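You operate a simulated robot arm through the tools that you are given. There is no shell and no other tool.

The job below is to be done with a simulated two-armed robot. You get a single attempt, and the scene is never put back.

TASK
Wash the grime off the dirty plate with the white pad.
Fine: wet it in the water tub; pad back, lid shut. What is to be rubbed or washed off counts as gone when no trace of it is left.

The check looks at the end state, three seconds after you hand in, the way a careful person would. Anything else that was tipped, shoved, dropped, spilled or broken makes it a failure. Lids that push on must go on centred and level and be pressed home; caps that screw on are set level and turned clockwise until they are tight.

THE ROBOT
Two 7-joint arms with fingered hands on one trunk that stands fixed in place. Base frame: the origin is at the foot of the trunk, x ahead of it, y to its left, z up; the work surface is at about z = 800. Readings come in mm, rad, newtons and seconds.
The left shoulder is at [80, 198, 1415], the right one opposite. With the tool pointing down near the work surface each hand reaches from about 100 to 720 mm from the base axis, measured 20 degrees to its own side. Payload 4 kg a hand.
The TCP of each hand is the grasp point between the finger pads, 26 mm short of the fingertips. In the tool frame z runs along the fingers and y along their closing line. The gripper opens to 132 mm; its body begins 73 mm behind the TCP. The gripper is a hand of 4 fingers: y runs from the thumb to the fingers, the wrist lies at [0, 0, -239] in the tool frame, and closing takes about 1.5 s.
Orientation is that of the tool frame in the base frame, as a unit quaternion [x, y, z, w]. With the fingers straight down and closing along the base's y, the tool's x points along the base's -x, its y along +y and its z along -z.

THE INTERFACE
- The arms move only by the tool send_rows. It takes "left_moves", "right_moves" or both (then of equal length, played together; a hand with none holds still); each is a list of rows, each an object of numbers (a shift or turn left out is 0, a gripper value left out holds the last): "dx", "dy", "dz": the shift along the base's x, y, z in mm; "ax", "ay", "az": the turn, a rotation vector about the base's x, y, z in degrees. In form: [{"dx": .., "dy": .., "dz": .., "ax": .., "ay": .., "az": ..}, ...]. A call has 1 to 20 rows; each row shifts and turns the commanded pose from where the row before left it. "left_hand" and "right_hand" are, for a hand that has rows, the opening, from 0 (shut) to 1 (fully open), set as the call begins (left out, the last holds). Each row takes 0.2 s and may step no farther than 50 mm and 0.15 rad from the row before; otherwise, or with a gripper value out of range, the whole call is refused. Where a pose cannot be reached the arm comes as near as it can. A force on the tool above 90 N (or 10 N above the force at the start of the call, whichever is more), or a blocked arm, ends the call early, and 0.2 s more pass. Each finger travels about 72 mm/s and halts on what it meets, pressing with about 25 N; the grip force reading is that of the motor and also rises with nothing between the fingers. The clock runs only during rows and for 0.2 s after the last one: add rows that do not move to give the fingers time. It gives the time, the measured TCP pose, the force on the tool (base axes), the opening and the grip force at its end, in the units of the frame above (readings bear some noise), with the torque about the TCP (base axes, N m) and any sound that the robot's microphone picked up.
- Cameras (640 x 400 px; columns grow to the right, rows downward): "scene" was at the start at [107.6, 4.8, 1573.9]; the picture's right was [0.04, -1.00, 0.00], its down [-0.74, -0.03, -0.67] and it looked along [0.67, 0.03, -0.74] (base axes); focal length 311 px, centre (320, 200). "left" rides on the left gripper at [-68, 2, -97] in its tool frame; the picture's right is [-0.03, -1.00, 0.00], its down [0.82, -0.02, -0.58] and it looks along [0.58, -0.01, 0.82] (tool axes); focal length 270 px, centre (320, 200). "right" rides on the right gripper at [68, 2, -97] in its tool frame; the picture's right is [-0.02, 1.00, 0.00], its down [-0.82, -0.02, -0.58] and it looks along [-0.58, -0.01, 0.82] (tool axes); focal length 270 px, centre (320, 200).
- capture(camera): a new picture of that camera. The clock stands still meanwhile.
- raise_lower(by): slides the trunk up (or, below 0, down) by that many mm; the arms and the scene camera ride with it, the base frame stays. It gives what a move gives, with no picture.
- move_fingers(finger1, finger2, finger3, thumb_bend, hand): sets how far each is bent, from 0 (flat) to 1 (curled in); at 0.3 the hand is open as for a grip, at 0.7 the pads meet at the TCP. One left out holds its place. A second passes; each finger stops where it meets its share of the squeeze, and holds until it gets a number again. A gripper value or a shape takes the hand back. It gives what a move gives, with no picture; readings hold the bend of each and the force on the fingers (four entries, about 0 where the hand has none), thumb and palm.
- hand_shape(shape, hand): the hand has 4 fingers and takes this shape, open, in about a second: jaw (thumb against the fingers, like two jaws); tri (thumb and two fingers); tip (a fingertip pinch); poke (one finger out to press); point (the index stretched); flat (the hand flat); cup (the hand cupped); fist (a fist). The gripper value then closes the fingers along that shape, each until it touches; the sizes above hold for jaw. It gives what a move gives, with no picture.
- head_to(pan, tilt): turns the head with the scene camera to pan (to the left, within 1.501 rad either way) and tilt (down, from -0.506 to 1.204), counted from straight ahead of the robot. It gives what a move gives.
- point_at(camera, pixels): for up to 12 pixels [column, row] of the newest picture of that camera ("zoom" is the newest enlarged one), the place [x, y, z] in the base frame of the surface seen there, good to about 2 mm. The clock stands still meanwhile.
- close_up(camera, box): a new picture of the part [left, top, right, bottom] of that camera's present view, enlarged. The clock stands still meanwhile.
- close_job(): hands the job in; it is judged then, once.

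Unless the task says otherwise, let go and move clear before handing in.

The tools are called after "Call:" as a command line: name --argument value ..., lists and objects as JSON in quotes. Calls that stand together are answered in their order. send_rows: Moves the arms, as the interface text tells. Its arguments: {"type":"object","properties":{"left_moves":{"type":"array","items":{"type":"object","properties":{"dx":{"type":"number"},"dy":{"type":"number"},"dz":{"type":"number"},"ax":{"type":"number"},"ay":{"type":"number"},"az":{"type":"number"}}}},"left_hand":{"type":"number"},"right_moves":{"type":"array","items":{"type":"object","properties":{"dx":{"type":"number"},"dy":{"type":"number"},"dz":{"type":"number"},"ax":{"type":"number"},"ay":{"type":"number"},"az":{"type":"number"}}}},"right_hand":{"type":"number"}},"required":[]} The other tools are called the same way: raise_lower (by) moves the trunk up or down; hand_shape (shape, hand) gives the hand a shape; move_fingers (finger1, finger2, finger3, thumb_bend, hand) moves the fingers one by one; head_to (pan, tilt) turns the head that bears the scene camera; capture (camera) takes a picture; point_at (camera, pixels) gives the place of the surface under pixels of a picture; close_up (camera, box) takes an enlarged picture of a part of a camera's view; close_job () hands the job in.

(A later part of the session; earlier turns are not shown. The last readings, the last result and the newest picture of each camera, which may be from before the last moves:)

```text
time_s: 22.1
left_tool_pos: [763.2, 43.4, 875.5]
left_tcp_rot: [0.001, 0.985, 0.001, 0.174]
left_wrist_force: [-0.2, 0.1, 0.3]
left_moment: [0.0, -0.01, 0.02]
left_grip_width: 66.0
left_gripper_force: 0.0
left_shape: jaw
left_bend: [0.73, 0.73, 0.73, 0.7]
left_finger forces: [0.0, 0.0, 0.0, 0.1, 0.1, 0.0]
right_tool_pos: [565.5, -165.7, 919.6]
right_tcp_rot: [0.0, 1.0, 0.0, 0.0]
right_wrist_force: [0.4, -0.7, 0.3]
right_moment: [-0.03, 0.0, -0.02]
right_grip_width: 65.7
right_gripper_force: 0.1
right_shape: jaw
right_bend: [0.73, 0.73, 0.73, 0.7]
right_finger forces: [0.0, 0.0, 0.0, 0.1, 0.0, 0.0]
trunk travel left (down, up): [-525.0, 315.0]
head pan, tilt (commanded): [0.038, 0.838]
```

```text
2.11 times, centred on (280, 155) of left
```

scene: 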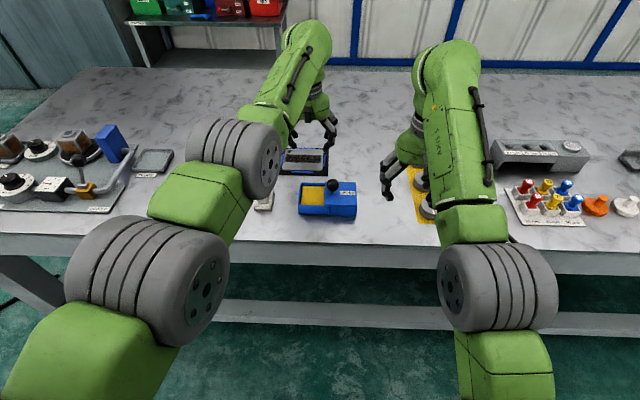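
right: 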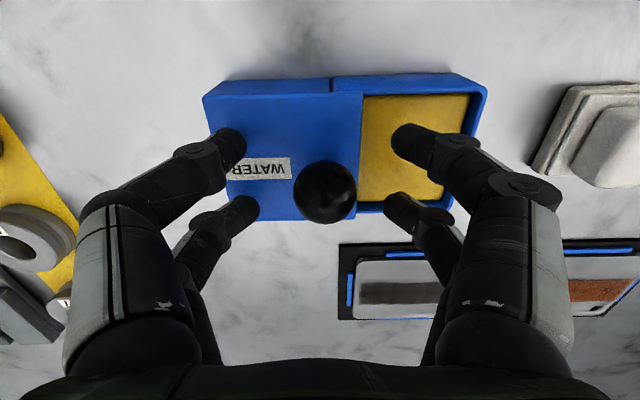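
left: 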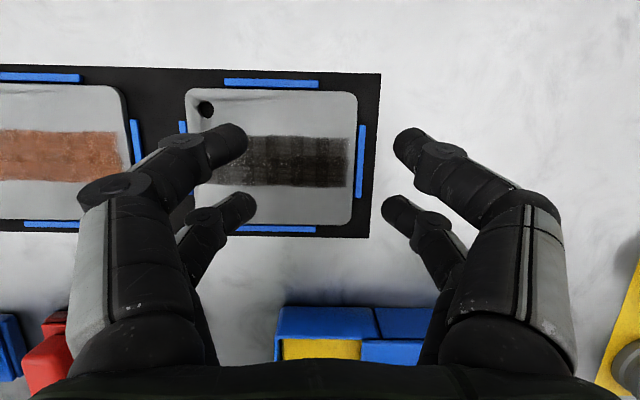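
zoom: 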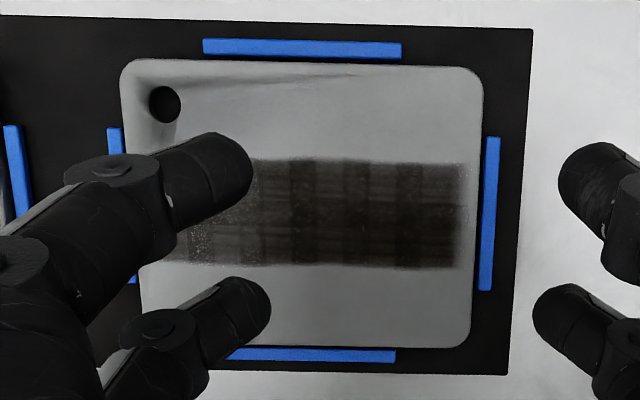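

The plate top is z about 810, the fences are lower (806), and the band spans x 754-787, y from about 24. Pad centre near x 764 with strokes in y will cover it. I'll now bring the left hand above the white pad, keeping the 20 degree tilt.

Call:
send_rows --left_moves '[{"dz": 20}, {"dx": -38, "dy": 29}, {"dx": -38, "dy": 29}, {"dx": -38, "dy": 29}, {"dx": -40, "dy": 29}, {}, {}]'

Call:
capture --camera "left"

Call:
capture --camera "scene"

```text
time_s: 23.7
left_tool_pos: [608.3, 160.1, 896.3]
left_tcp_rot: [0.001, 0.985, 0.001, 0.175]
left_wrist_force: [0.1, -0.7, 0.7]
left_moment: [0.0, 0.02, -0.03]
left_grip_width: 66.2
left_gripper_force: 0.0
left_shape: jaw
left_bend: [0.73, 0.73, 0.73, 0.7]
left_finger forces: [0.0, 0.0, 0.0, 0.1, 0.1, 0.0]
right_tool_pos: [567.0, -165.3, 920.6]
right_tcp_rot: [0.001, 1.0, 0.0, 0.0]
right_wrist_force: [0.2, 0.6, 0.6]
right_moment: [0.01, -0.03, 0.01]
right_grip_width: 65.6
right_gripper_force: 0.0
right_shape: jaw
right_bend: [0.73, 0.73, 0.73, 0.7]
right_finger forces: [0.1, 0.1, 0.0, 0.1, 0.0, 0.0]
trunk travel left (down, up): [-525.0, 315.0]
head pan, tilt (commanded): [0.038, 0.838]
```

```text
taken
```

left: 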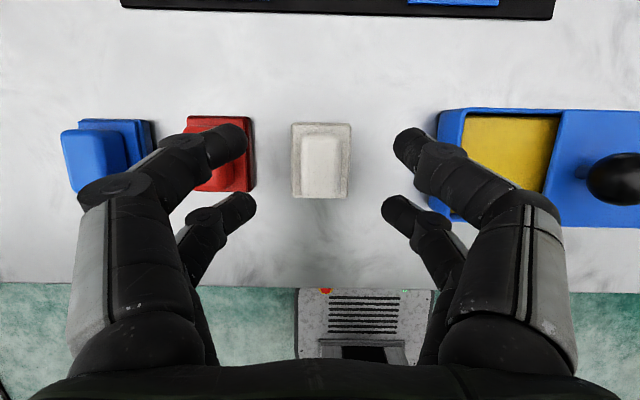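

```text
taken
```

scene: 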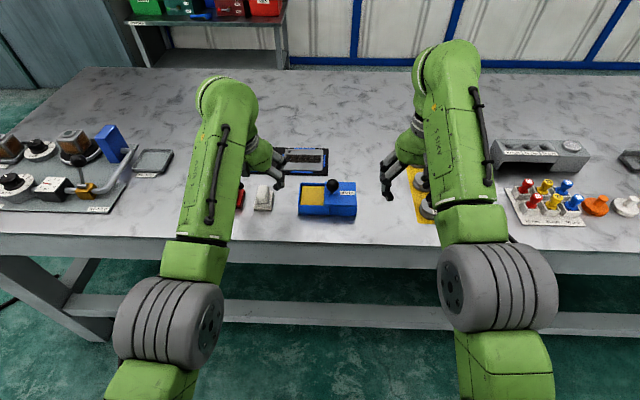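

The left finger pair is close to the red pad at (250, 160), so I'll narrow the opening before going down. I'll measure the gap between the pads and the handle's centre first.

Call:
point_at --camera "left" --pixels '[[252, 160], [248, 130], [294, 130], [350, 130], [303, 160], [340, 160], [322, 137], [322, 190], [293, 190], [346, 192], [322, 165], [322, 126]]'

Call:
send_rows --left_moves '[{}, {}, {}]' --left_hand 0.38

Call:
close_up --camera "left" --box '[200, 90, 440, 240]'

```text
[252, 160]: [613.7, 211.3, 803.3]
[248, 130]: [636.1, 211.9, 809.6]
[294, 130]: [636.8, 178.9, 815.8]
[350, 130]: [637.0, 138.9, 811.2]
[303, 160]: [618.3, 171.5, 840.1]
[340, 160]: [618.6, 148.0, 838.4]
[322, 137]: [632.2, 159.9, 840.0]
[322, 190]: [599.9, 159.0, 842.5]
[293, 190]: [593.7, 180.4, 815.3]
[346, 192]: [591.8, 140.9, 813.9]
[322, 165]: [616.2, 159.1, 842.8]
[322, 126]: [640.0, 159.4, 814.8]
```

```text
time_s: 24.5
left_tool_pos: [607.9, 159.0, 896.4]
left_tcp_rot: [0.001, 0.985, 0.001, 0.175]
left_wrist_force: [0.0, -0.5, -0.3]
left_moment: [-0.01, -0.01, -0.02]
left_grip_width: 50.6
left_gripper_force: 0.1
left_shape: jaw
left_bend: [0.73, 0.73, 0.73, 0.7]
left_finger forces: [0.1, 0.0, 0.0, 0.0, 0.0, 0.0]
right_tool_pos: [565.6, -165.3, 920.1]
right_tcp_rot: [0.001, 1.0, 0.0, 0.0]
right_wrist_force: [0.2, 0.1, 0.0]
right_moment: [0.01, 0.01, -0.01]
right_grip_width: 65.7
right_gripper_force: 0.1
right_shape: jaw
right_bend: [0.73, 0.73, 0.73, 0.7]
right_finger forces: [0.0, 0.0, 0.1, 0.0, 0.1, 0.0]
trunk travel left (down, up): [-525.0, 315.0]
head pan, tilt (commanded): [0.038, 0.838]
```

```text
2.67 times, centred on (320, 165) of left
```

zoom: 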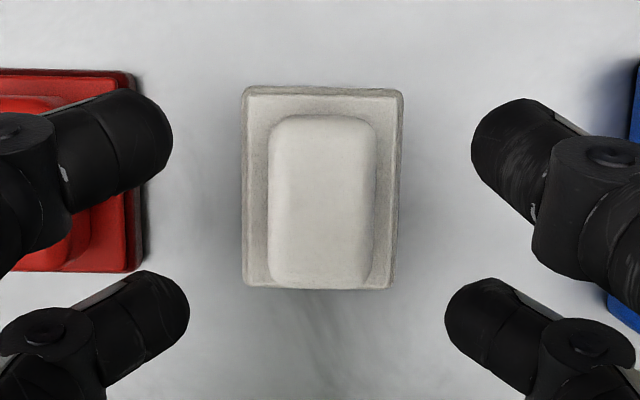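

I'll check where the fingertips are relative to the handle.

Call:
point_at --camera "zoom" --pixels '[[168, 140], [476, 140], [185, 310], [450, 310], [130, 130], [510, 130], [150, 320], [485, 320]]'

```text
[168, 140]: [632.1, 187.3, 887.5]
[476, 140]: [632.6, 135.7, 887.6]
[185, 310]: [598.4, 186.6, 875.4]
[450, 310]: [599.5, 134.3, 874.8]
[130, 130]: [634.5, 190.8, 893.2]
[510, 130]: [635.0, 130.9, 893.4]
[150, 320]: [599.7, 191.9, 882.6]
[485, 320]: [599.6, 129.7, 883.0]
```

Fingertips straddle the handle symmetrically (y about 135 and 187, mid x about 615.5). I'll descend 47 mm to put the low tips just above the backing plate.

Call:
send_rows --left_moves '[{"dz": -15}, {"dz": -12}, {"dz": -10}, {"dz": -6}, {"dz": -4}, {}, {}]'

Call:
close_up --camera "left" --box '[200, 90, 440, 240]'

```text
time_s: 26.1
left_tool_pos: [607.8, 160.7, 849.2]
left_tcp_rot: [0.0, 0.985, 0.001, 0.174]
left_wrist_force: [0.0, 0.5, 0.6]
left_moment: [0.01, 0.01, 0.01]
left_grip_width: 50.6
left_gripper_force: 0.1
left_shape: jaw
left_bend: [0.73, 0.73, 0.73, 0.7]
left_finger forces: [0.0, 0.1, 0.0, 0.1, 0.0, 0.0]
right_tool_pos: [565.1, -164.2, 919.6]
right_tcp_rot: [0.001, 1.0, 0.0, 0.001]
right_wrist_force: [-0.5, 0.0, 0.7]
right_moment: [-0.05, 0.0, -0.05]
right_grip_width: 65.6
right_gripper_force: 0.1
right_shape: jaw
right_bend: [0.73, 0.73, 0.73, 0.7]
right_finger forces: [0.0, 0.0, 0.0, 0.1, 0.0, 0.0]
trunk travel left (down, up): [-525.0, 315.0]
head pan, tilt (commanded): [0.038, 0.838]
```

```text
2.67 times, centred on (320, 165) of left
```

zoom: 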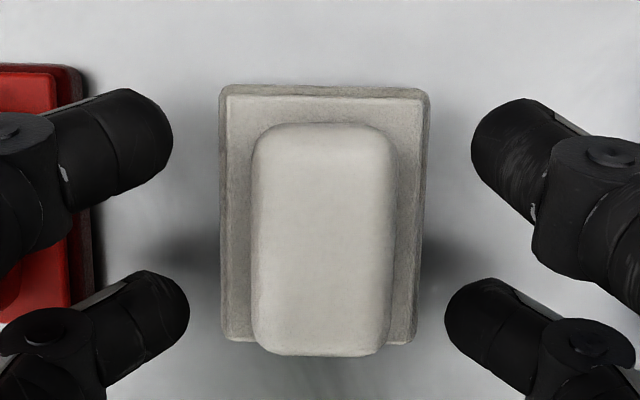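

The handle is centred between both finger pairs with no contact yet. I'll close the grip.

Call:
send_rows --left_moves '[{}, {}, {}, {}, {}, {}]' --left_hand 0.0

Call:
close_up --camera "left" --box '[200, 90, 440, 240]'

```text
time_s: 27.5
left_tool_pos: [609.1, 160.0, 848.8]
left_tcp_rot: [0.0, 0.985, 0.001, 0.175]
left_wrist_force: [0.4, -0.3, 0.0]
left_moment: [0.01, -0.04, 0.0]
left_grip_width: 20.7
left_gripper_force: 24.6
left_shape: jaw
left_bend: [0.73, 0.73, 0.73, 0.7]
left_finger forces: [22.5, 22.9, 22.3, 0.1, 22.8, 0.0]
right_tool_pos: [566.0, -165.5, 921.6]
right_tcp_rot: [0.0, 1.0, 0.0, 0.0]
right_wrist_force: [0.7, 0.3, -0.2]
right_moment: [0.0, 0.01, 0.01]
right_grip_width: 65.8
right_gripper_force: 0.0
right_shape: jaw
right_bend: [0.73, 0.73, 0.73, 0.7]
right_finger forces: [0.0, 0.0, 0.0, 0.0, 0.1, 0.1]
trunk travel left (down, up): [-525.0, 315.0]
head pan, tilt (commanded): [0.038, 0.838]
```

```text
2.67 times, centred on (320, 165) of left
```

zoom: 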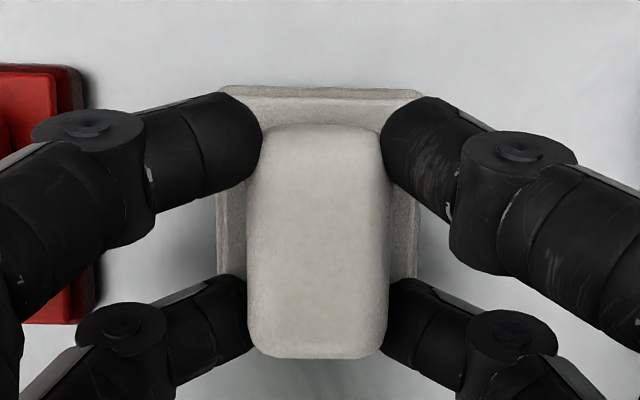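

The pad is held firmly with about 22.5 N per finger. Before dipping I'll check how far the finger knuckles stick out, since the lid knob is near the tub opening.

Call:
point_at --camera "zoom" --pixels '[[515, 145], [460, 230], [560, 250], [640, 290], [500, 210], [430, 180], [510, 330], [480, 260], [600, 350], [440, 130], [470, 270], [40, 230]]'

Call:
capture --camera "left"

```text
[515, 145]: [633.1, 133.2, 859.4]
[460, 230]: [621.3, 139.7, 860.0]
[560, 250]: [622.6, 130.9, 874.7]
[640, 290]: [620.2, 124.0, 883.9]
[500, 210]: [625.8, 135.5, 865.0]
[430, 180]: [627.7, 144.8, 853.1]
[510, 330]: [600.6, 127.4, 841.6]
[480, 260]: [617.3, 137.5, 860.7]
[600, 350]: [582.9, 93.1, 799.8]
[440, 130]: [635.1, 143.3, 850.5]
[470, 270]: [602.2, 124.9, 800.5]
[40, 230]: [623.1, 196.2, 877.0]
```

```text
taken
```

left: 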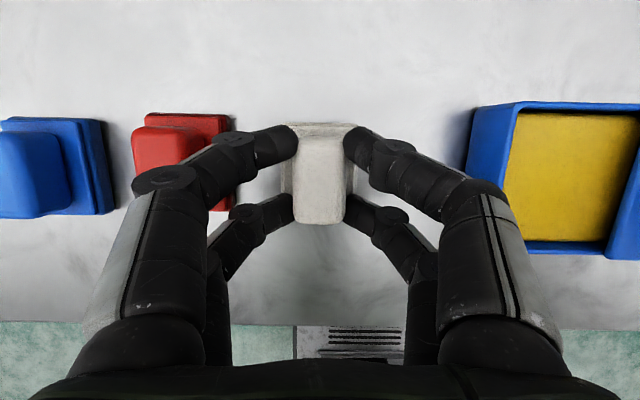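

Knuckles stay within about 38 mm of the hand axis, so dipping at y about 39.5 leaves clearance to the knob. I'll lift the pad 40 mm.

Call:
send_rows --left_moves '[{"dz": 8}, {"dz": 10}, {"dz": 12}, {"dz": 10}, {}, {}]'

Call:
capture --camera "left"

Call:
capture --camera "right"

```text
time_s: 28.9
left_tool_pos: [608.0, 161.5, 888.7]
left_tcp_rot: [0.001, 0.985, 0.001, 0.175]
left_wrist_force: [-0.1, 0.6, -0.8]
left_moment: [-0.02, -0.01, 0.0]
left_grip_width: 20.4
left_gripper_force: 25.2
left_shape: jaw
left_bend: [0.73, 0.73, 0.73, 0.7]
left_finger forces: [22.5, 23.1, 22.2, 0.0, 22.8, 0.0]
right_tool_pos: [565.4, -164.7, 920.7]
right_tcp_rot: [0.001, 1.0, 0.0, 0.0]
right_wrist_force: [-0.1, -1.0, -0.7]
right_moment: [0.01, -0.02, -0.03]
right_grip_width: 65.6
right_gripper_force: 0.0
right_shape: jaw
right_bend: [0.73, 0.73, 0.73, 0.7]
right_finger forces: [0.1, 0.0, 0.0, 0.0, 0.0, 0.1]
trunk travel left (down, up): [-525.0, 315.0]
head pan, tilt (commanded): [0.038, 0.838]
```

```text
taken
```

left: 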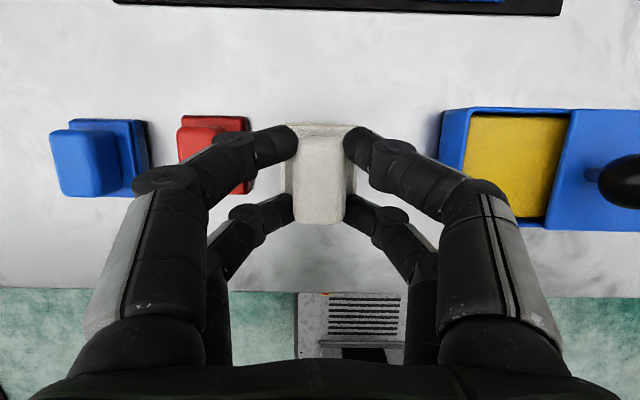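

```text
taken
```

right: 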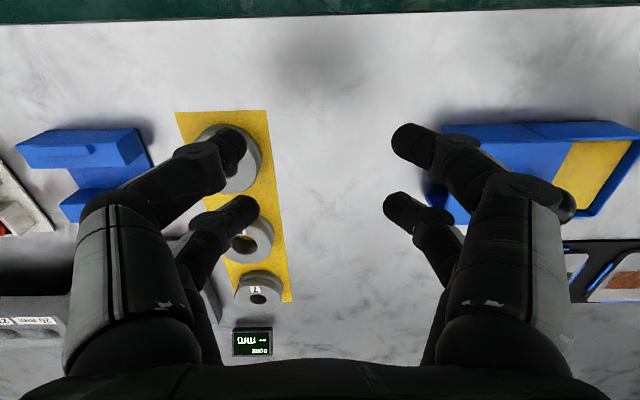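

The pad came up cleanly with the grip steady. I'll move it over the open tub at y about 40.

Call:
send_rows --left_moves '[{"dy": -30}, {"dy": -30}, {"dy": -30}, {"dy": -20}, {"dy": -10}, {}, {}]'

Call:
capture --camera "left"

Call:
close_up --camera "scene" --box '[230, 130, 390, 230]'

```text
time_s: 30.5
left_tool_pos: [610.1, 41.0, 889.1]
left_tcp_rot: [0.0, 0.985, 0.001, 0.175]
left_wrist_force: [-0.3, -0.5, -0.2]
left_moment: [0.0, 0.0, -0.03]
left_grip_width: 20.6
left_gripper_force: 25.2
left_shape: jaw
left_bend: [0.73, 0.73, 0.73, 0.7]
left_finger forces: [22.6, 23.0, 22.4, 0.1, 22.8, 0.1]
right_tool_pos: [566.3, -165.3, 920.1]
right_tcp_rot: [0.0, 1.0, -0.001, 0.001]
right_wrist_force: [-0.4, 0.3, 0.0]
right_moment: [0.0, 0.03, -0.03]
right_grip_width: 66.0
right_gripper_force: 0.0
right_shape: jaw
right_bend: [0.73, 0.73, 0.73, 0.7]
right_finger forces: [0.1, 0.1, 0.1, 0.0, 0.0, 0.1]
trunk travel left (down, up): [-525.0, 315.0]
head pan, tilt (commanded): [0.038, 0.838]
```

```text
taken
```

left: 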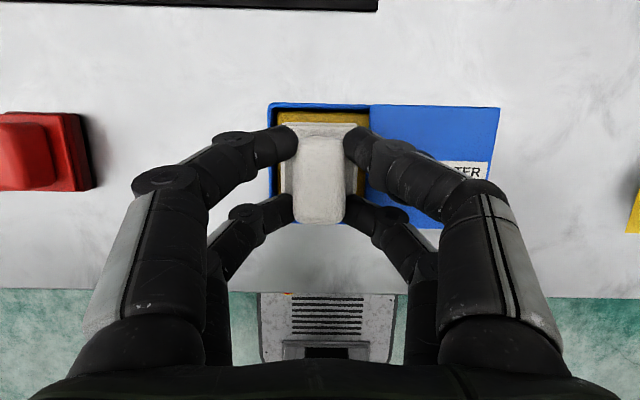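

```text
4.00 times, centred on (310, 180) of scene
```

zoom: 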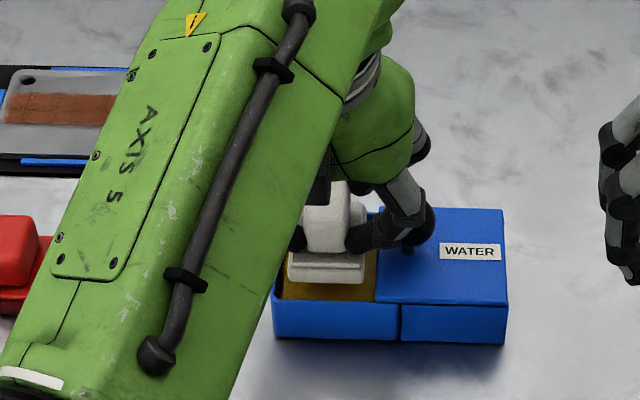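

The pad hovers over the sponge; the knob is close behind the -y fingers. I'll zoom in to check clearances and measure the pad and opening edges.

Call:
close_up --camera "left" --box '[250, 90, 490, 240]'

Call:
point_at --camera "zoom" --pixels '[[95, 90], [285, 90], [85, 280], [300, 280], [70, 60], [190, 60], [310, 60], [200, 100], [190, 350], [135, 200], [240, 200], [60, 150]]'

Call:
close_up --camera "right" --box '[400, 80, 640, 240]'

```text
2.67 times, centred on (370, 165) of left
```

zoom: 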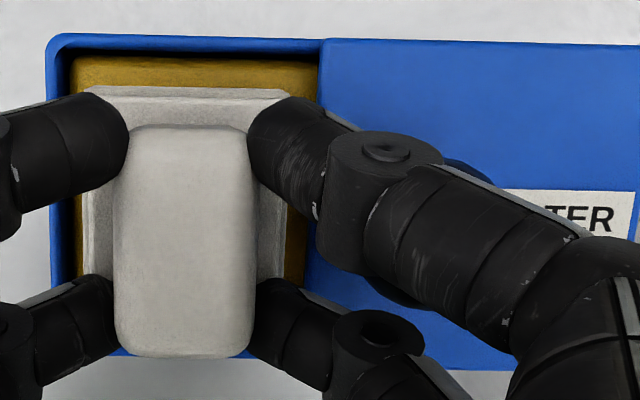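

```text
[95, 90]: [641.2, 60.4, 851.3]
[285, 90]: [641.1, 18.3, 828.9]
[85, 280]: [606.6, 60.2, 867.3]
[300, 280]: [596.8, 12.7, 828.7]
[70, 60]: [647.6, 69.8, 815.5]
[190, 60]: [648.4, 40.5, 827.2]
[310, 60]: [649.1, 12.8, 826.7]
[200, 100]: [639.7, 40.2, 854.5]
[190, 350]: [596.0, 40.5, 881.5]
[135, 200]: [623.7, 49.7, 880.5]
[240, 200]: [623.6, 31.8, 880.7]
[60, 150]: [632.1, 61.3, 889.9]
```

```text
2.50 times, centred on (520, 160) of right
```

zoom: 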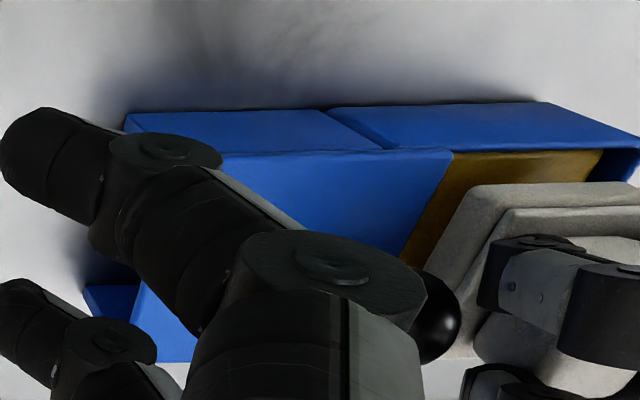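

The pad is inside the opening with a few mm on all sides. I'll lower it 12 mm slowly and watch the force.

Call:
send_rows --left_moves '[{"dz": -4}, {"dz": -4}, {"dz": -3}, {}, {}]'

Call:
close_up --camera "scene" --box '[280, 150, 380, 220]'

```text
time_s: 31.7
left_tool_pos: [608.2, 40.1, 877.3]
left_tcp_rot: [0.0, 0.985, 0.001, 0.174]
left_wrist_force: [0.2, 0.8, -0.2]
left_moment: [-0.04, -0.02, 0.01]
left_grip_width: 20.3
left_gripper_force: 25.4
left_shape: jaw
left_bend: [0.73, 0.73, 0.73, 0.7]
left_finger forces: [22.6, 22.9, 22.3, 0.1, 22.7, 0.0]
right_tool_pos: [565.5, -166.1, 921.0]
right_tcp_rot: [0.001, 1.0, -0.001, 0.001]
right_wrist_force: [-0.7, 0.9, -0.1]
right_moment: [0.02, 0.02, -0.03]
right_grip_width: 65.7
right_gripper_force: 0.0
right_shape: jaw
right_bend: [0.73, 0.73, 0.73, 0.7]
right_finger forces: [0.0, 0.1, 0.0, 0.1, 0.1, 0.0]
trunk travel left (down, up): [-525.0, 315.0]
head pan, tilt (commanded): [0.038, 0.838]
```

```text
5.71 times, centred on (330, 185) of scene
```

zoom: 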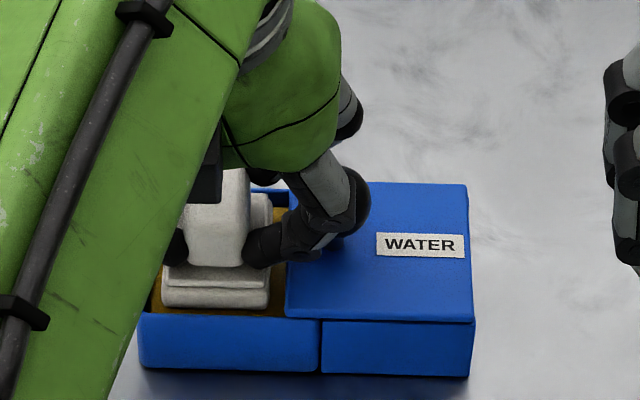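

No contact yet at z 877. I'll lower in 1 mm steps until the sponge pushes back.

Call:
send_rows --left_moves '[{"dz": -1}, {"dz": -1}, {}]'

Call:
send_rows --left_moves '[{"dz": -1}, {}]'

```text
time_s: 32.5
left_tool_pos: [608.0, 40.1, 877.5]
left_tcp_rot: [0.0, 0.985, 0.001, 0.175]
left_wrist_force: [2.7, 0.9, 6.9]
left_moment: [-0.03, 0.0, 0.01]
left_grip_width: 20.8
left_gripper_force: 24.4
left_shape: jaw
left_bend: [0.73, 0.73, 0.73, 0.7]
left_finger forces: [22.9, 25.6, 25.0, 0.1, 22.8, 0.0]
right_tool_pos: [565.5, -164.4, 920.9]
right_tcp_rot: [0.001, 1.0, 0.0, 0.0]
right_wrist_force: [-1.3, 0.4, -0.8]
right_moment: [0.0, 0.03, -0.03]
right_grip_width: 65.9
right_gripper_force: 0.1
right_shape: jaw
right_bend: [0.73, 0.73, 0.73, 0.7]
right_finger forces: [0.0, 0.0, 0.1, 0.1, 0.0, 0.0]
trunk travel left (down, up): [-525.0, 315.0]
head pan, tilt (commanded): [0.038, 0.838]
```

```text
time_s: 33.1
left_tool_pos: [608.3, 39.6, 877.5]
left_tcp_rot: [0.001, 0.984, 0.001, 0.176]
left_wrist_force: [6.1, 1.2, 15.2]
left_moment: [0.05, -0.03, 0.01]
left_grip_width: 21.2
left_gripper_force: 24.6
left_shape: jaw
left_bend: [0.73, 0.73, 0.73, 0.7]
left_finger forces: [23.2, 29.4, 27.9, 0.1, 23.0, 0.1]
right_tool_pos: [565.1, -165.0, 921.0]
right_tcp_rot: [0.001, 1.0, -0.001, 0.001]
right_wrist_force: [0.3, 0.6, 0.1]
right_moment: [0.04, -0.01, 0.02]
right_grip_width: 65.8
right_gripper_force: 0.1
right_shape: jaw
right_bend: [0.73, 0.73, 0.73, 0.7]
right_finger forces: [0.0, 0.0, 0.0, 0.0, 0.0, 0.1]
trunk travel left (down, up): [-525.0, 315.0]
head pan, tilt (commanded): [0.038, 0.838]
```

The pad is pressing on the wet sponge with about 15 N. I'll hold there for over a second so it soaks, then lift it 20 mm and look.

Call:
send_rows --left_moves '[{}, {}, {}, {}, {}, {}, {}, {"dz": 3}, {"dz": 10}, {"dz": 12}, {}]'

Call:
capture --camera "left"

Call:
close_up --camera "scene" --box '[280, 150, 380, 220]'

```text
time_s: 35.5
left_tool_pos: [607.3, 40.1, 899.9]
left_tcp_rot: [0.001, 0.985, 0.002, 0.174]
left_wrist_force: [-0.2, -1.2, -0.6]
left_moment: [0.01, -0.02, -0.01]
left_grip_width: 20.5
left_gripper_force: 24.7
left_shape: jaw
left_bend: [0.73, 0.73, 0.73, 0.7]
left_finger forces: [23.0, 24.9, 24.4, 0.0, 23.2, 0.0]
right_tool_pos: [566.1, -165.8, 919.8]
right_tcp_rot: [0.001, 1.0, 0.0, 0.0]
right_wrist_force: [-1.2, -0.1, 0.7]
right_moment: [-0.02, -0.01, -0.01]
right_grip_width: 65.6
right_gripper_force: 0.0
right_shape: jaw
right_bend: [0.73, 0.73, 0.73, 0.7]
right_finger forces: [0.0, 0.1, 0.0, 0.0, 0.0, 0.0]
trunk travel left (down, up): [-525.0, 315.0]
head pan, tilt (commanded): [0.038, 0.838]
```

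```text
taken
```

left: 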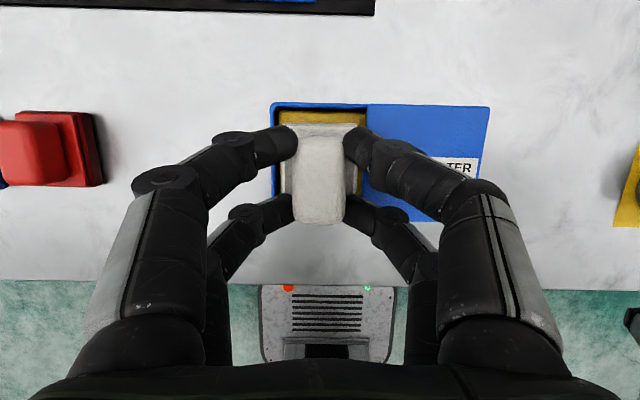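

```text
5.71 times, centred on (330, 185) of scene
```

zoom: 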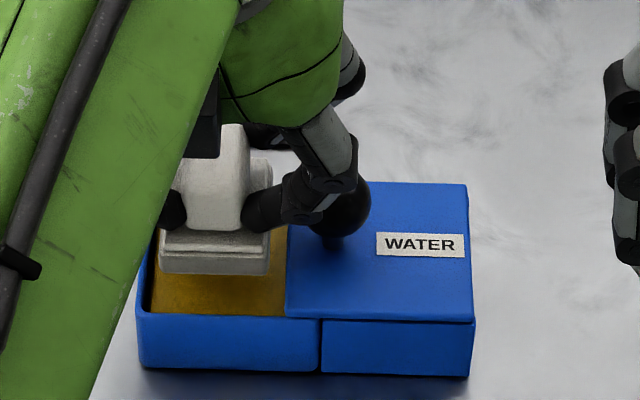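

The wet foam looks slightly darker and nothing else moved. I'll carry the pad to above the left end of the black band, TCP about (758, 108, 885).

Call:
send_rows --left_moves '[{"dy": 20}, {"dx": 30, "dy": 20}, {"dx": 40, "dy": 14}, {"dx": 40, "dy": 10}, {"dx": 40, "dy": 4, "dz": -5}, {"dz": -10}, {}, {}]'

Call:
capture --camera "left"

Call:
capture --camera "scene"

```text
time_s: 37.3
left_tool_pos: [758.7, 108.4, 884.7]
left_tcp_rot: [0.0, 0.985, 0.001, 0.175]
left_wrist_force: [-1.1, 0.8, -0.7]
left_moment: [0.03, 0.02, 0.01]
left_grip_width: 20.8
left_gripper_force: 25.1
left_shape: jaw
left_bend: [0.73, 0.73, 0.73, 0.7]
left_finger forces: [22.7, 23.9, 23.4, 0.0, 23.0, 0.1]
right_tool_pos: [567.3, -165.5, 919.8]
right_tcp_rot: [0.001, 1.0, 0.0, -0.001]
right_wrist_force: [0.4, -0.2, 0.8]
right_moment: [-0.04, 0.02, -0.01]
right_grip_width: 65.7
right_gripper_force: 0.0
right_shape: jaw
right_bend: [0.73, 0.73, 0.73, 0.7]
right_finger forces: [0.1, 0.0, 0.0, 0.0, 0.1, 0.0]
trunk travel left (down, up): [-525.0, 315.0]
head pan, tilt (commanded): [0.038, 0.838]
```

```text
taken
```

left: 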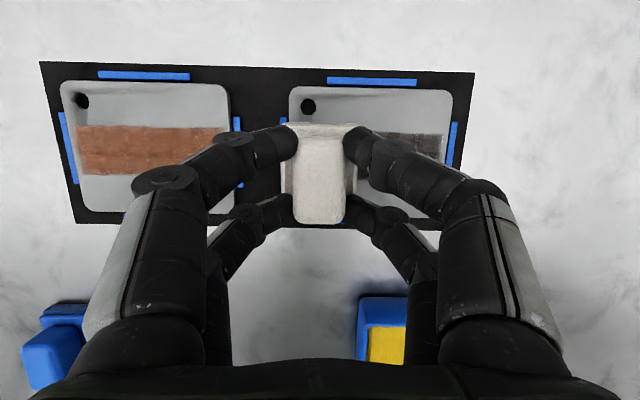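

```text
taken
```

scene: 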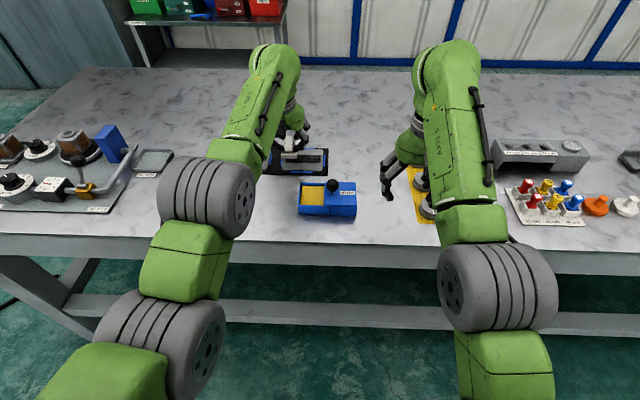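

The pad hovers above the left end of the dark band. I'll measure the plate edges and fences from here to set the stroke limits.

Call:
point_at --camera "left" --pixels '[[292, 105], [450, 105], [284, 122], [451, 140], [440, 140], [372, 80], [442, 158], [350, 115], [284, 119], [240, 150], [410, 145], [455, 130]]'

Call:
close_up --camera "left" --box '[220, 60, 480, 240]'

```text
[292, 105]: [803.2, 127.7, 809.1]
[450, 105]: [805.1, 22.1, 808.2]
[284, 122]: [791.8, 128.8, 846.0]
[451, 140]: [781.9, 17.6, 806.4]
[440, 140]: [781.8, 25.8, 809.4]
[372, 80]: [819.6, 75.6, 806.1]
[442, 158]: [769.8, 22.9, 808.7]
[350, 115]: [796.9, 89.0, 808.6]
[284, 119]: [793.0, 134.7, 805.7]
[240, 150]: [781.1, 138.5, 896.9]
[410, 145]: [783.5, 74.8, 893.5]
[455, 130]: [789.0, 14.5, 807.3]
```

```text
2.22 times, centred on (350, 150) of left
```

zoom: 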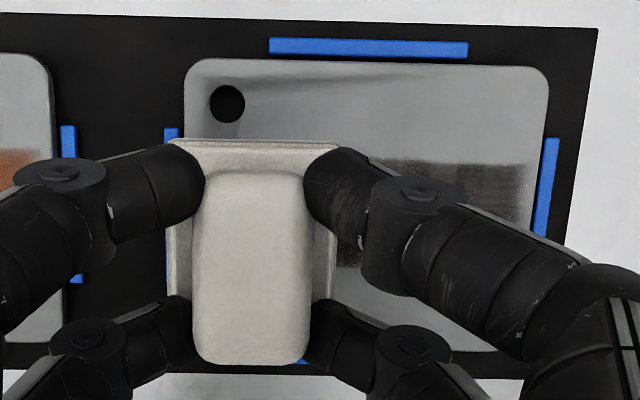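

Plate spans y 20-129 and the pad's +y edge sits at 129, right at the plate's edge. I'll lower the pad to near the plate, then step into contact.

Call:
send_rows --left_moves '[{"dz": -8}, {"dz": -8}, {"dz": -5}, {"dz": -2}, {}]'

Call:
send_rows --left_moves '[{"dz": -1}, {"dz": -1}, {}]'

```text
time_s: 38.5
left_tool_pos: [758.2, 108.8, 861.3]
left_tcp_rot: [0.001, 0.985, 0.001, 0.174]
left_wrist_force: [0.3, -0.1, -0.4]
left_moment: [0.0, -0.03, -0.01]
left_grip_width: 20.7
left_gripper_force: 24.8
left_shape: jaw
left_bend: [0.73, 0.73, 0.73, 0.7]
left_finger forces: [22.7, 24.1, 23.5, 0.0, 23.0, 0.0]
right_tool_pos: [566.2, -165.7, 921.2]
right_tcp_rot: [0.0, 1.0, 0.0, 0.0]
right_wrist_force: [0.4, 0.4, 0.2]
right_moment: [0.01, -0.05, -0.01]
right_grip_width: 65.7
right_gripper_force: 0.1
right_shape: jaw
right_bend: [0.73, 0.73, 0.73, 0.7]
right_finger forces: [0.0, 0.0, 0.1, 0.0, 0.0, 0.0]
trunk travel left (down, up): [-525.0, 315.0]
head pan, tilt (commanded): [0.038, 0.838]
```

```text
time_s: 39.3
left_tool_pos: [758.5, 109.7, 860.0]
left_tcp_rot: [0.0, 0.985, 0.001, 0.174]
left_wrist_force: [-0.3, 0.1, 0.0]
left_moment: [-0.03, 0.02, 0.02]
left_grip_width: 20.7
left_gripper_force: 24.9
left_shape: jaw
left_bend: [0.73, 0.73, 0.73, 0.7]
left_finger forces: [22.6, 24.1, 23.6, 0.1, 23.1, 0.0]
right_tool_pos: [565.5, -165.4, 920.8]
right_tcp_rot: [0.0, 1.0, 0.0, 0.0]
right_wrist_force: [-0.1, 0.2, 0.2]
right_moment: [0.02, 0.02, 0.0]
right_grip_width: 65.6
right_gripper_force: 0.0
right_shape: jaw
right_bend: [0.73, 0.73, 0.73, 0.7]
right_finger forces: [0.0, 0.1, 0.0, 0.0, 0.0, 0.1]
trunk travel left (down, up): [-525.0, 315.0]
head pan, tilt (commanded): [0.038, 0.838]
```

Still free at z 860. I'll continue down in 1 mm steps.

Call:
send_rows --left_moves '[{"dz": -1}, {"dz": -1}, {}]'

Call:
send_rows --left_moves '[{"dz": -1}, {}]'

```text
time_s: 40.1
left_tool_pos: [757.6, 108.4, 858.2]
left_tcp_rot: [0.001, 0.985, 0.001, 0.175]
left_wrist_force: [0.0, 0.1, -0.1]
left_moment: [-0.02, 0.02, 0.0]
left_grip_width: 20.7
left_gripper_force: 25.1
left_shape: jaw
left_bend: [0.73, 0.73, 0.73, 0.7]
left_finger forces: [22.7, 24.1, 23.5, 0.0, 23.0, 0.1]
right_tool_pos: [566.7, -163.8, 921.9]
right_tcp_rot: [0.0, 1.0, 0.0, 0.001]
right_wrist_force: [-1.1, 0.0, 0.9]
right_moment: [0.04, -0.03, 0.02]
right_grip_width: 65.5
right_gripper_force: 0.2
right_shape: jaw
right_bend: [0.73, 0.73, 0.73, 0.7]
right_finger forces: [0.1, 0.1, 0.0, 0.0, 0.0, 0.1]
trunk travel left (down, up): [-525.0, 315.0]
head pan, tilt (commanded): [0.038, 0.838]
```

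```text
time_s: 40.7
left_tool_pos: [757.8, 108.0, 857.2]
left_tcp_rot: [0.0, 0.985, 0.001, 0.174]
left_wrist_force: [-0.2, 0.1, 1.7]
left_moment: [0.0, -0.09, -0.03]
left_grip_width: 20.7
left_gripper_force: 24.7
left_shape: jaw
left_bend: [0.73, 0.73, 0.73, 0.7]
left_finger forces: [23.0, 24.0, 23.5, 0.0, 23.2, 0.0]
right_tool_pos: [564.8, -165.3, 919.6]
right_tcp_rot: [0.001, 1.0, 0.0, 0.0]
right_wrist_force: [-0.6, 0.1, -0.3]
right_moment: [0.02, 0.0, 0.05]
right_grip_width: 65.6
right_gripper_force: 0.0
right_shape: jaw
right_bend: [0.73, 0.73, 0.73, 0.7]
right_finger forces: [0.0, 0.0, 0.1, 0.0, 0.0, 0.1]
trunk travel left (down, up): [-525.0, 315.0]
head pan, tilt (commanded): [0.038, 0.838]
```

First contact: 1.7 N at z 857. One more millimetre should give about 8-10 N for rubbing.

Call:
send_rows --left_moves '[{"dz": -1}, {}]'

```text
time_s: 41.3
left_tool_pos: [758.2, 107.2, 858.1]
left_tcp_rot: [0.001, 0.985, 0.0, 0.175]
left_wrist_force: [1.0, 0.7, 5.5]
left_moment: [0.02, -0.06, -0.02]
left_grip_width: 20.9
left_gripper_force: 24.4
left_shape: jaw
left_bend: [0.73, 0.73, 0.73, 0.7]
left_finger forces: [23.2, 24.9, 24.1, 0.0, 23.1, 0.0]
right_tool_pos: [566.0, -166.0, 920.4]
right_tcp_rot: [0.001, 1.0, 0.0, -0.001]
right_wrist_force: [0.3, 0.1, -0.7]
right_moment: [-0.03, -0.01, -0.04]
right_grip_width: 65.7
right_gripper_force: 0.0
right_shape: jaw
right_bend: [0.73, 0.73, 0.73, 0.7]
right_finger forces: [0.0, 0.0, 0.1, 0.0, 0.0, 0.1]
trunk travel left (down, up): [-525.0, 315.0]
head pan, tilt (commanded): [0.038, 0.838]
```

Contact is 5.5 N. I'll add 0.6 mm and make the first stroke toward -y, down to y about 43.

Call:
send_rows --left_moves '[{"dz": -0.6}, {"dy": -6}, {"dy": -6}, {"dy": -6}, {"dy": -6}, {"dy": -6}, {"dy": -6}, {"dy": -6}, {"dy": -6}, {"dy": -6}, {"dy": -6}, {"dy": -5}, {}]'

Call:
capture --camera "left"

```text
time_s: 44.1
left_tool_pos: [757.0, 43.3, 856.1]
left_tcp_rot: [0.001, 0.984, 0.0, 0.175]
left_wrist_force: [-0.6, 5.0, 11.6]
left_moment: [0.16, 0.0, 0.02]
left_grip_width: 21.1
left_gripper_force: 25.0
left_shape: jaw
left_bend: [0.73, 0.73, 0.73, 0.7]
left_finger forces: [24.6, 29.7, 24.0, 0.0, 23.0, 0.1]
right_tool_pos: [564.2, -164.8, 922.1]
right_tcp_rot: [0.0, 1.0, 0.0, 0.0]
right_wrist_force: [0.4, -1.5, 0.9]
right_moment: [-0.01, -0.01, -0.01]
right_grip_width: 65.7
right_gripper_force: 0.0
right_shape: jaw
right_bend: [0.73, 0.73, 0.73, 0.7]
right_finger forces: [0.0, 0.0, 0.0, 0.0, 0.0, 0.0]
trunk travel left (down, up): [-525.0, 315.0]
head pan, tilt (commanded): [0.038, 0.838]
```

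```text
taken
```

left: 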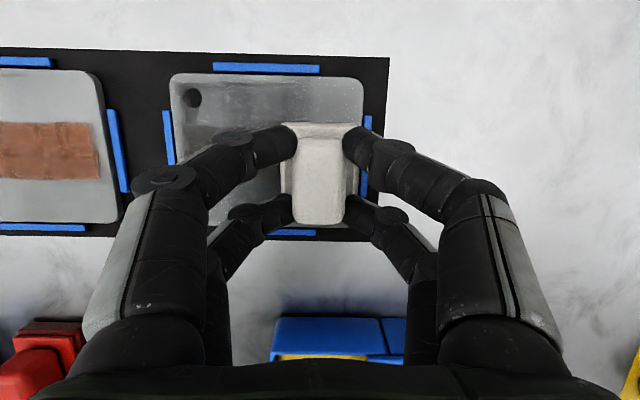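

The stroke went smoothly at about 12 N. I'll zoom in to see how much grime came off.

Call:
close_up --camera "left" --box '[150, 50, 400, 250]'

```text
2.00 times, centred on (275, 150) of left
```

zoom: 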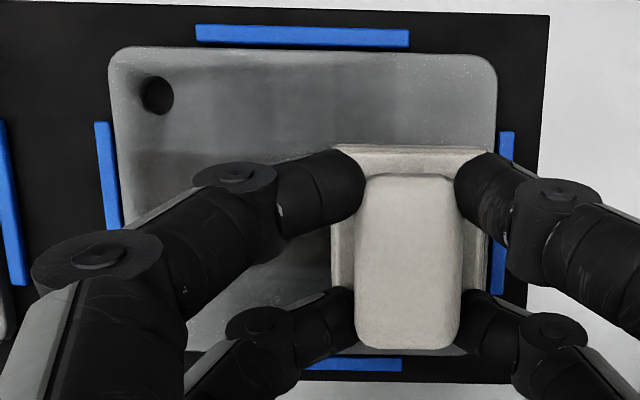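

Some grime faded but traces remain. I'll do more back-and-forth strokes at the same pressure.

Call:
send_rows --left_moves '[{"dy": 8}, {"dy": 8}, {"dy": 8}, {"dy": 8}, {"dy": 8}, {"dy": 8}, {"dy": 8}, {"dy": 9}, {}, {"dy": -8}, {"dy": -8}, {"dy": -8}, {"dy": -8}, {"dy": -8}, {"dy": -8}, {"dy": -8}, {"dy": -9}, {}]'

Call:
send_rows --left_moves '[{"dy": 8}, {"dy": 8}, {"dy": 8}, {"dy": 8}, {"dy": 8}, {"dy": 8}, {"dy": 8}, {"dy": 9}, {}, {"dy": -8}, {"dy": -8}, {"dy": -8}, {"dy": -8}, {"dy": -8}, {"dy": -8}, {"dy": -8}, {"dy": -9}, {}]'

Call:
close_up --camera "left" --box '[150, 50, 400, 250]'

```text
time_s: 47.9
left_tool_pos: [757.1, 43.9, 856.8]
left_tcp_rot: [0.0, 0.984, 0.001, 0.175]
left_wrist_force: [0.2, 5.4, 12.4]
left_moment: [0.19, 0.02, 0.0]
left_grip_width: 20.9
left_gripper_force: 25.3
left_shape: jaw
left_bend: [0.73, 0.73, 0.73, 0.7]
left_finger forces: [25.2, 31.2, 25.0, 0.0, 23.5, 0.0]
right_tool_pos: [564.4, -164.8, 922.2]
right_tcp_rot: [0.001, 1.0, -0.001, 0.001]
right_wrist_force: [-0.6, 0.4, 0.7]
right_moment: [-0.03, -0.02, -0.02]
right_grip_width: 65.9
right_gripper_force: 0.1
right_shape: jaw
right_bend: [0.73, 0.73, 0.73, 0.7]
right_finger forces: [0.0, 0.0, 0.0, 0.0, 0.0, 0.0]
trunk travel left (down, up): [-525.0, 315.0]
head pan, tilt (commanded): [0.038, 0.838]
```

```text
time_s: 51.7
left_tool_pos: [756.2, 43.8, 857.0]
left_tcp_rot: [0.0, 0.985, 0.0, 0.175]
left_wrist_force: [0.9, 5.8, 12.4]
left_moment: [0.17, 0.02, -0.04]
left_grip_width: 20.8
left_gripper_force: 24.7
left_shape: jaw
left_bend: [0.73, 0.73, 0.74, 0.7]
left_finger forces: [25.2, 32.0, 25.7, 0.0, 23.6, 0.1]
right_tool_pos: [564.1, -163.8, 921.7]
right_tcp_rot: [0.0, 1.0, 0.0, 0.001]
right_wrist_force: [1.2, -0.4, 0.8]
right_moment: [-0.02, -0.01, 0.01]
right_grip_width: 65.7
right_gripper_force: 0.0
right_shape: jaw
right_bend: [0.73, 0.73, 0.73, 0.7]
right_finger forces: [0.0, 0.1, 0.0, 0.0, 0.0, 0.0]
trunk travel left (down, up): [-525.0, 315.0]
head pan, tilt (commanded): [0.038, 0.838]
```

```text
2.00 times, centred on (275, 150) of left
```

zoom: 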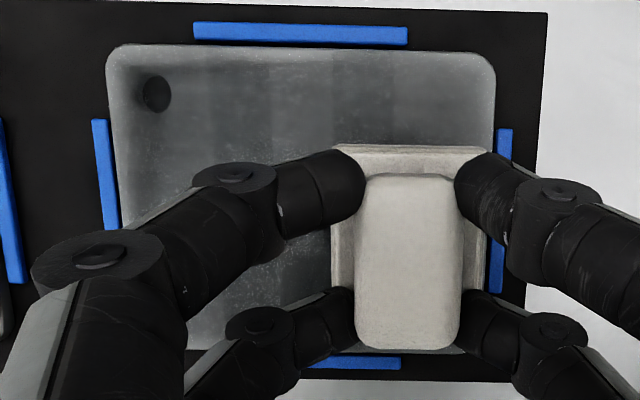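

The left part looks clean now. I'll lift the pad and pull back to see the whole plate.

Call:
send_rows --left_moves '[{"dz": 10}, {"dz": 15}, {"dz": 10}, {"dx": -30, "dy": 10}, {"dx": -30, "dy": 10}, {"dx": -30, "dy": 10}, {}, {}]'

Call:
capture --camera "left"

Call:
close_up --camera "scene" --box '[210, 130, 350, 220]'

```text
time_s: 53.5
left_tool_pos: [669.3, 72.0, 891.5]
left_tcp_rot: [0.001, 0.985, 0.001, 0.174]
left_wrist_force: [0.2, 0.2, -1.9]
left_moment: [-0.01, 0.0, 0.02]
left_grip_width: 20.8
left_gripper_force: 24.9
left_shape: jaw
left_bend: [0.73, 0.73, 0.73, 0.7]
left_finger forces: [23.8, 24.5, 24.2, 0.1, 24.1, 0.0]
right_tool_pos: [565.0, -166.5, 920.8]
right_tcp_rot: [0.0, 1.0, 0.0, 0.001]
right_wrist_force: [-0.2, -0.5, 1.2]
right_moment: [0.01, 0.04, -0.03]
right_grip_width: 65.7
right_gripper_force: 0.1
right_shape: jaw
right_bend: [0.73, 0.73, 0.73, 0.7]
right_finger forces: [0.0, 0.0, 0.0, 0.0, 0.0, 0.0]
trunk travel left (down, up): [-525.0, 315.0]
head pan, tilt (commanded): [0.038, 0.838]
```

```text
taken
```

left: 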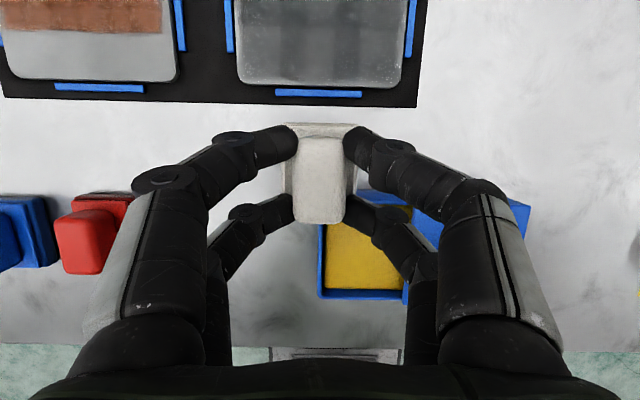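

```text
4.44 times, centred on (280, 175) of scene
```

zoom: 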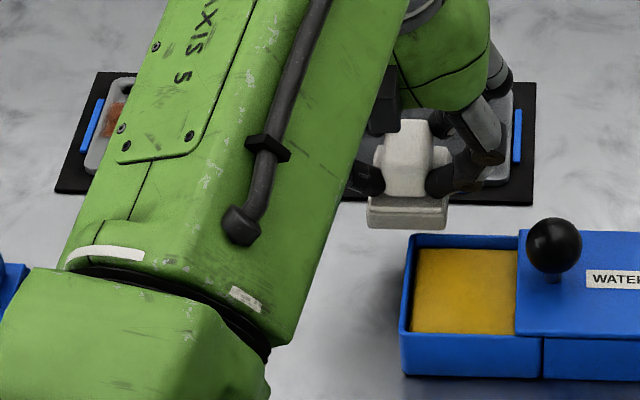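

The plate is at the top of the left view; I'll zoom there and measure whether the tint is shadow or residue.

Call:
close_up --camera "left" --box '[220, 0, 430, 110]'

Call:
send_rows --left_moves '[{"dy": 40, "dz": 5}, {"dy": 40, "dz": 5}, {"dx": 25, "dy": 25}, {"dx": 15}, {}, {}]'

Call:
capture --camera "left"

Call:
capture --camera "scene"

```text
3.05 times, centred on (325, 55) of left
```

zoom: 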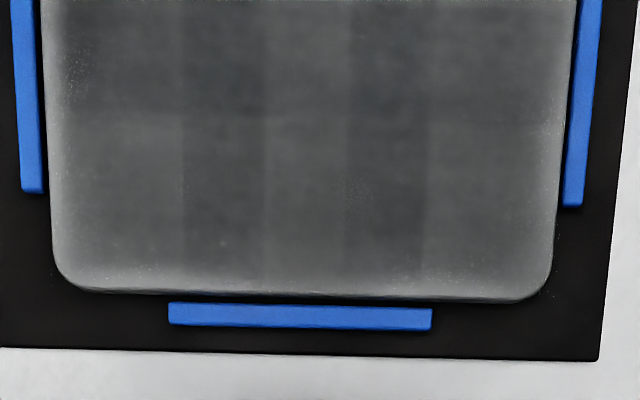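

```text
time_s: 54.9
left_tool_pos: [707.7, 178.9, 901.2]
left_tcp_rot: [0.0, 0.985, 0.001, 0.175]
left_wrist_force: [-0.1, -0.2, -1.2]
left_moment: [-0.03, -0.03, -0.01]
left_grip_width: 21.2
left_gripper_force: 25.0
left_shape: jaw
left_bend: [0.73, 0.73, 0.73, 0.7]
left_finger forces: [23.8, 24.4, 24.1, 0.0, 24.0, 0.0]
right_tool_pos: [566.3, -164.7, 921.3]
right_tcp_rot: [0.0, 1.0, 0.001, 0.0]
right_wrist_force: [0.1, 0.6, -0.9]
right_moment: [-0.02, 0.0, -0.01]
right_grip_width: 65.6
right_gripper_force: 0.0
right_shape: jaw
right_bend: [0.73, 0.73, 0.73, 0.7]
right_finger forces: [0.1, 0.0, 0.0, 0.0, 0.0, 0.1]
trunk travel left (down, up): [-525.0, 315.0]
head pan, tilt (commanded): [0.038, 0.838]
```

```text
taken
```

left: 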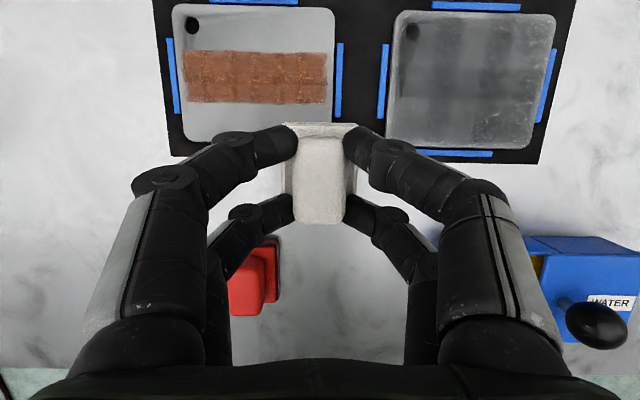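

```text
taken
```

scene: 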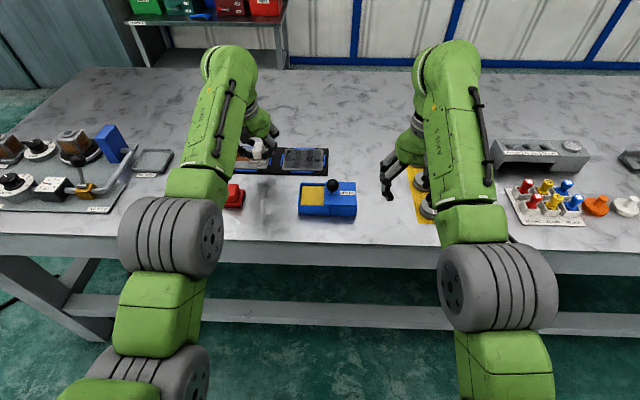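

Call:
close_up --camera "left" --box '[370, 0, 580, 165]'

Call:
close_up --camera "scene" --box '[270, 140, 340, 185]'

Call:
close_up --camera "left" --box '[150, 0, 370, 165]'

```text
2.42 times, centred on (475, 82) of left
```

zoom: 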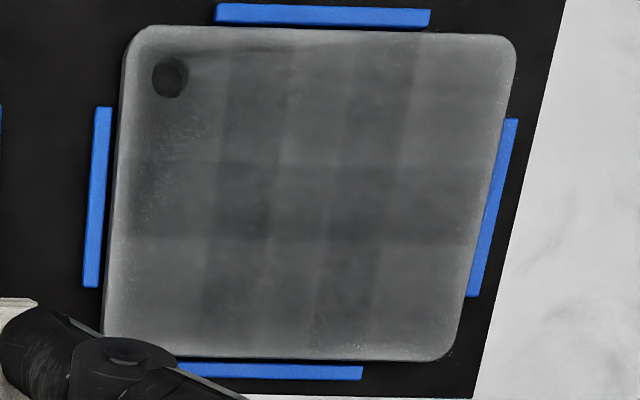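

```text
8.89 times, centred on (305, 162) of scene
```

zoom: 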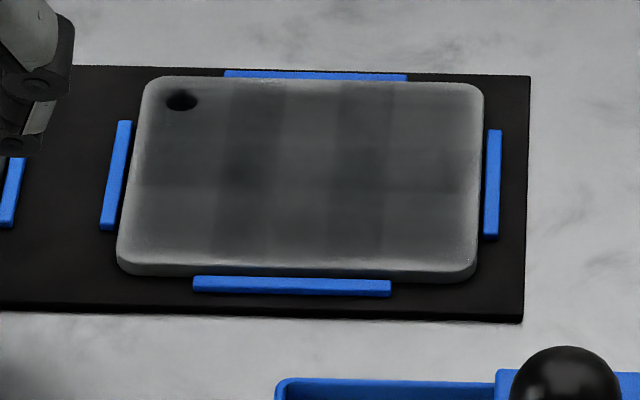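

```text
2.42 times, centred on (260, 82) of left
```

zoom: 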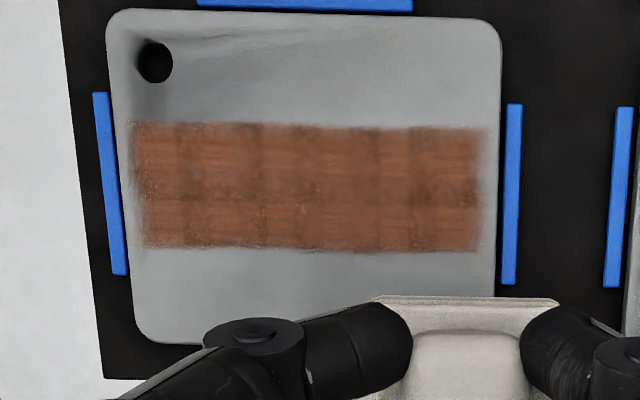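

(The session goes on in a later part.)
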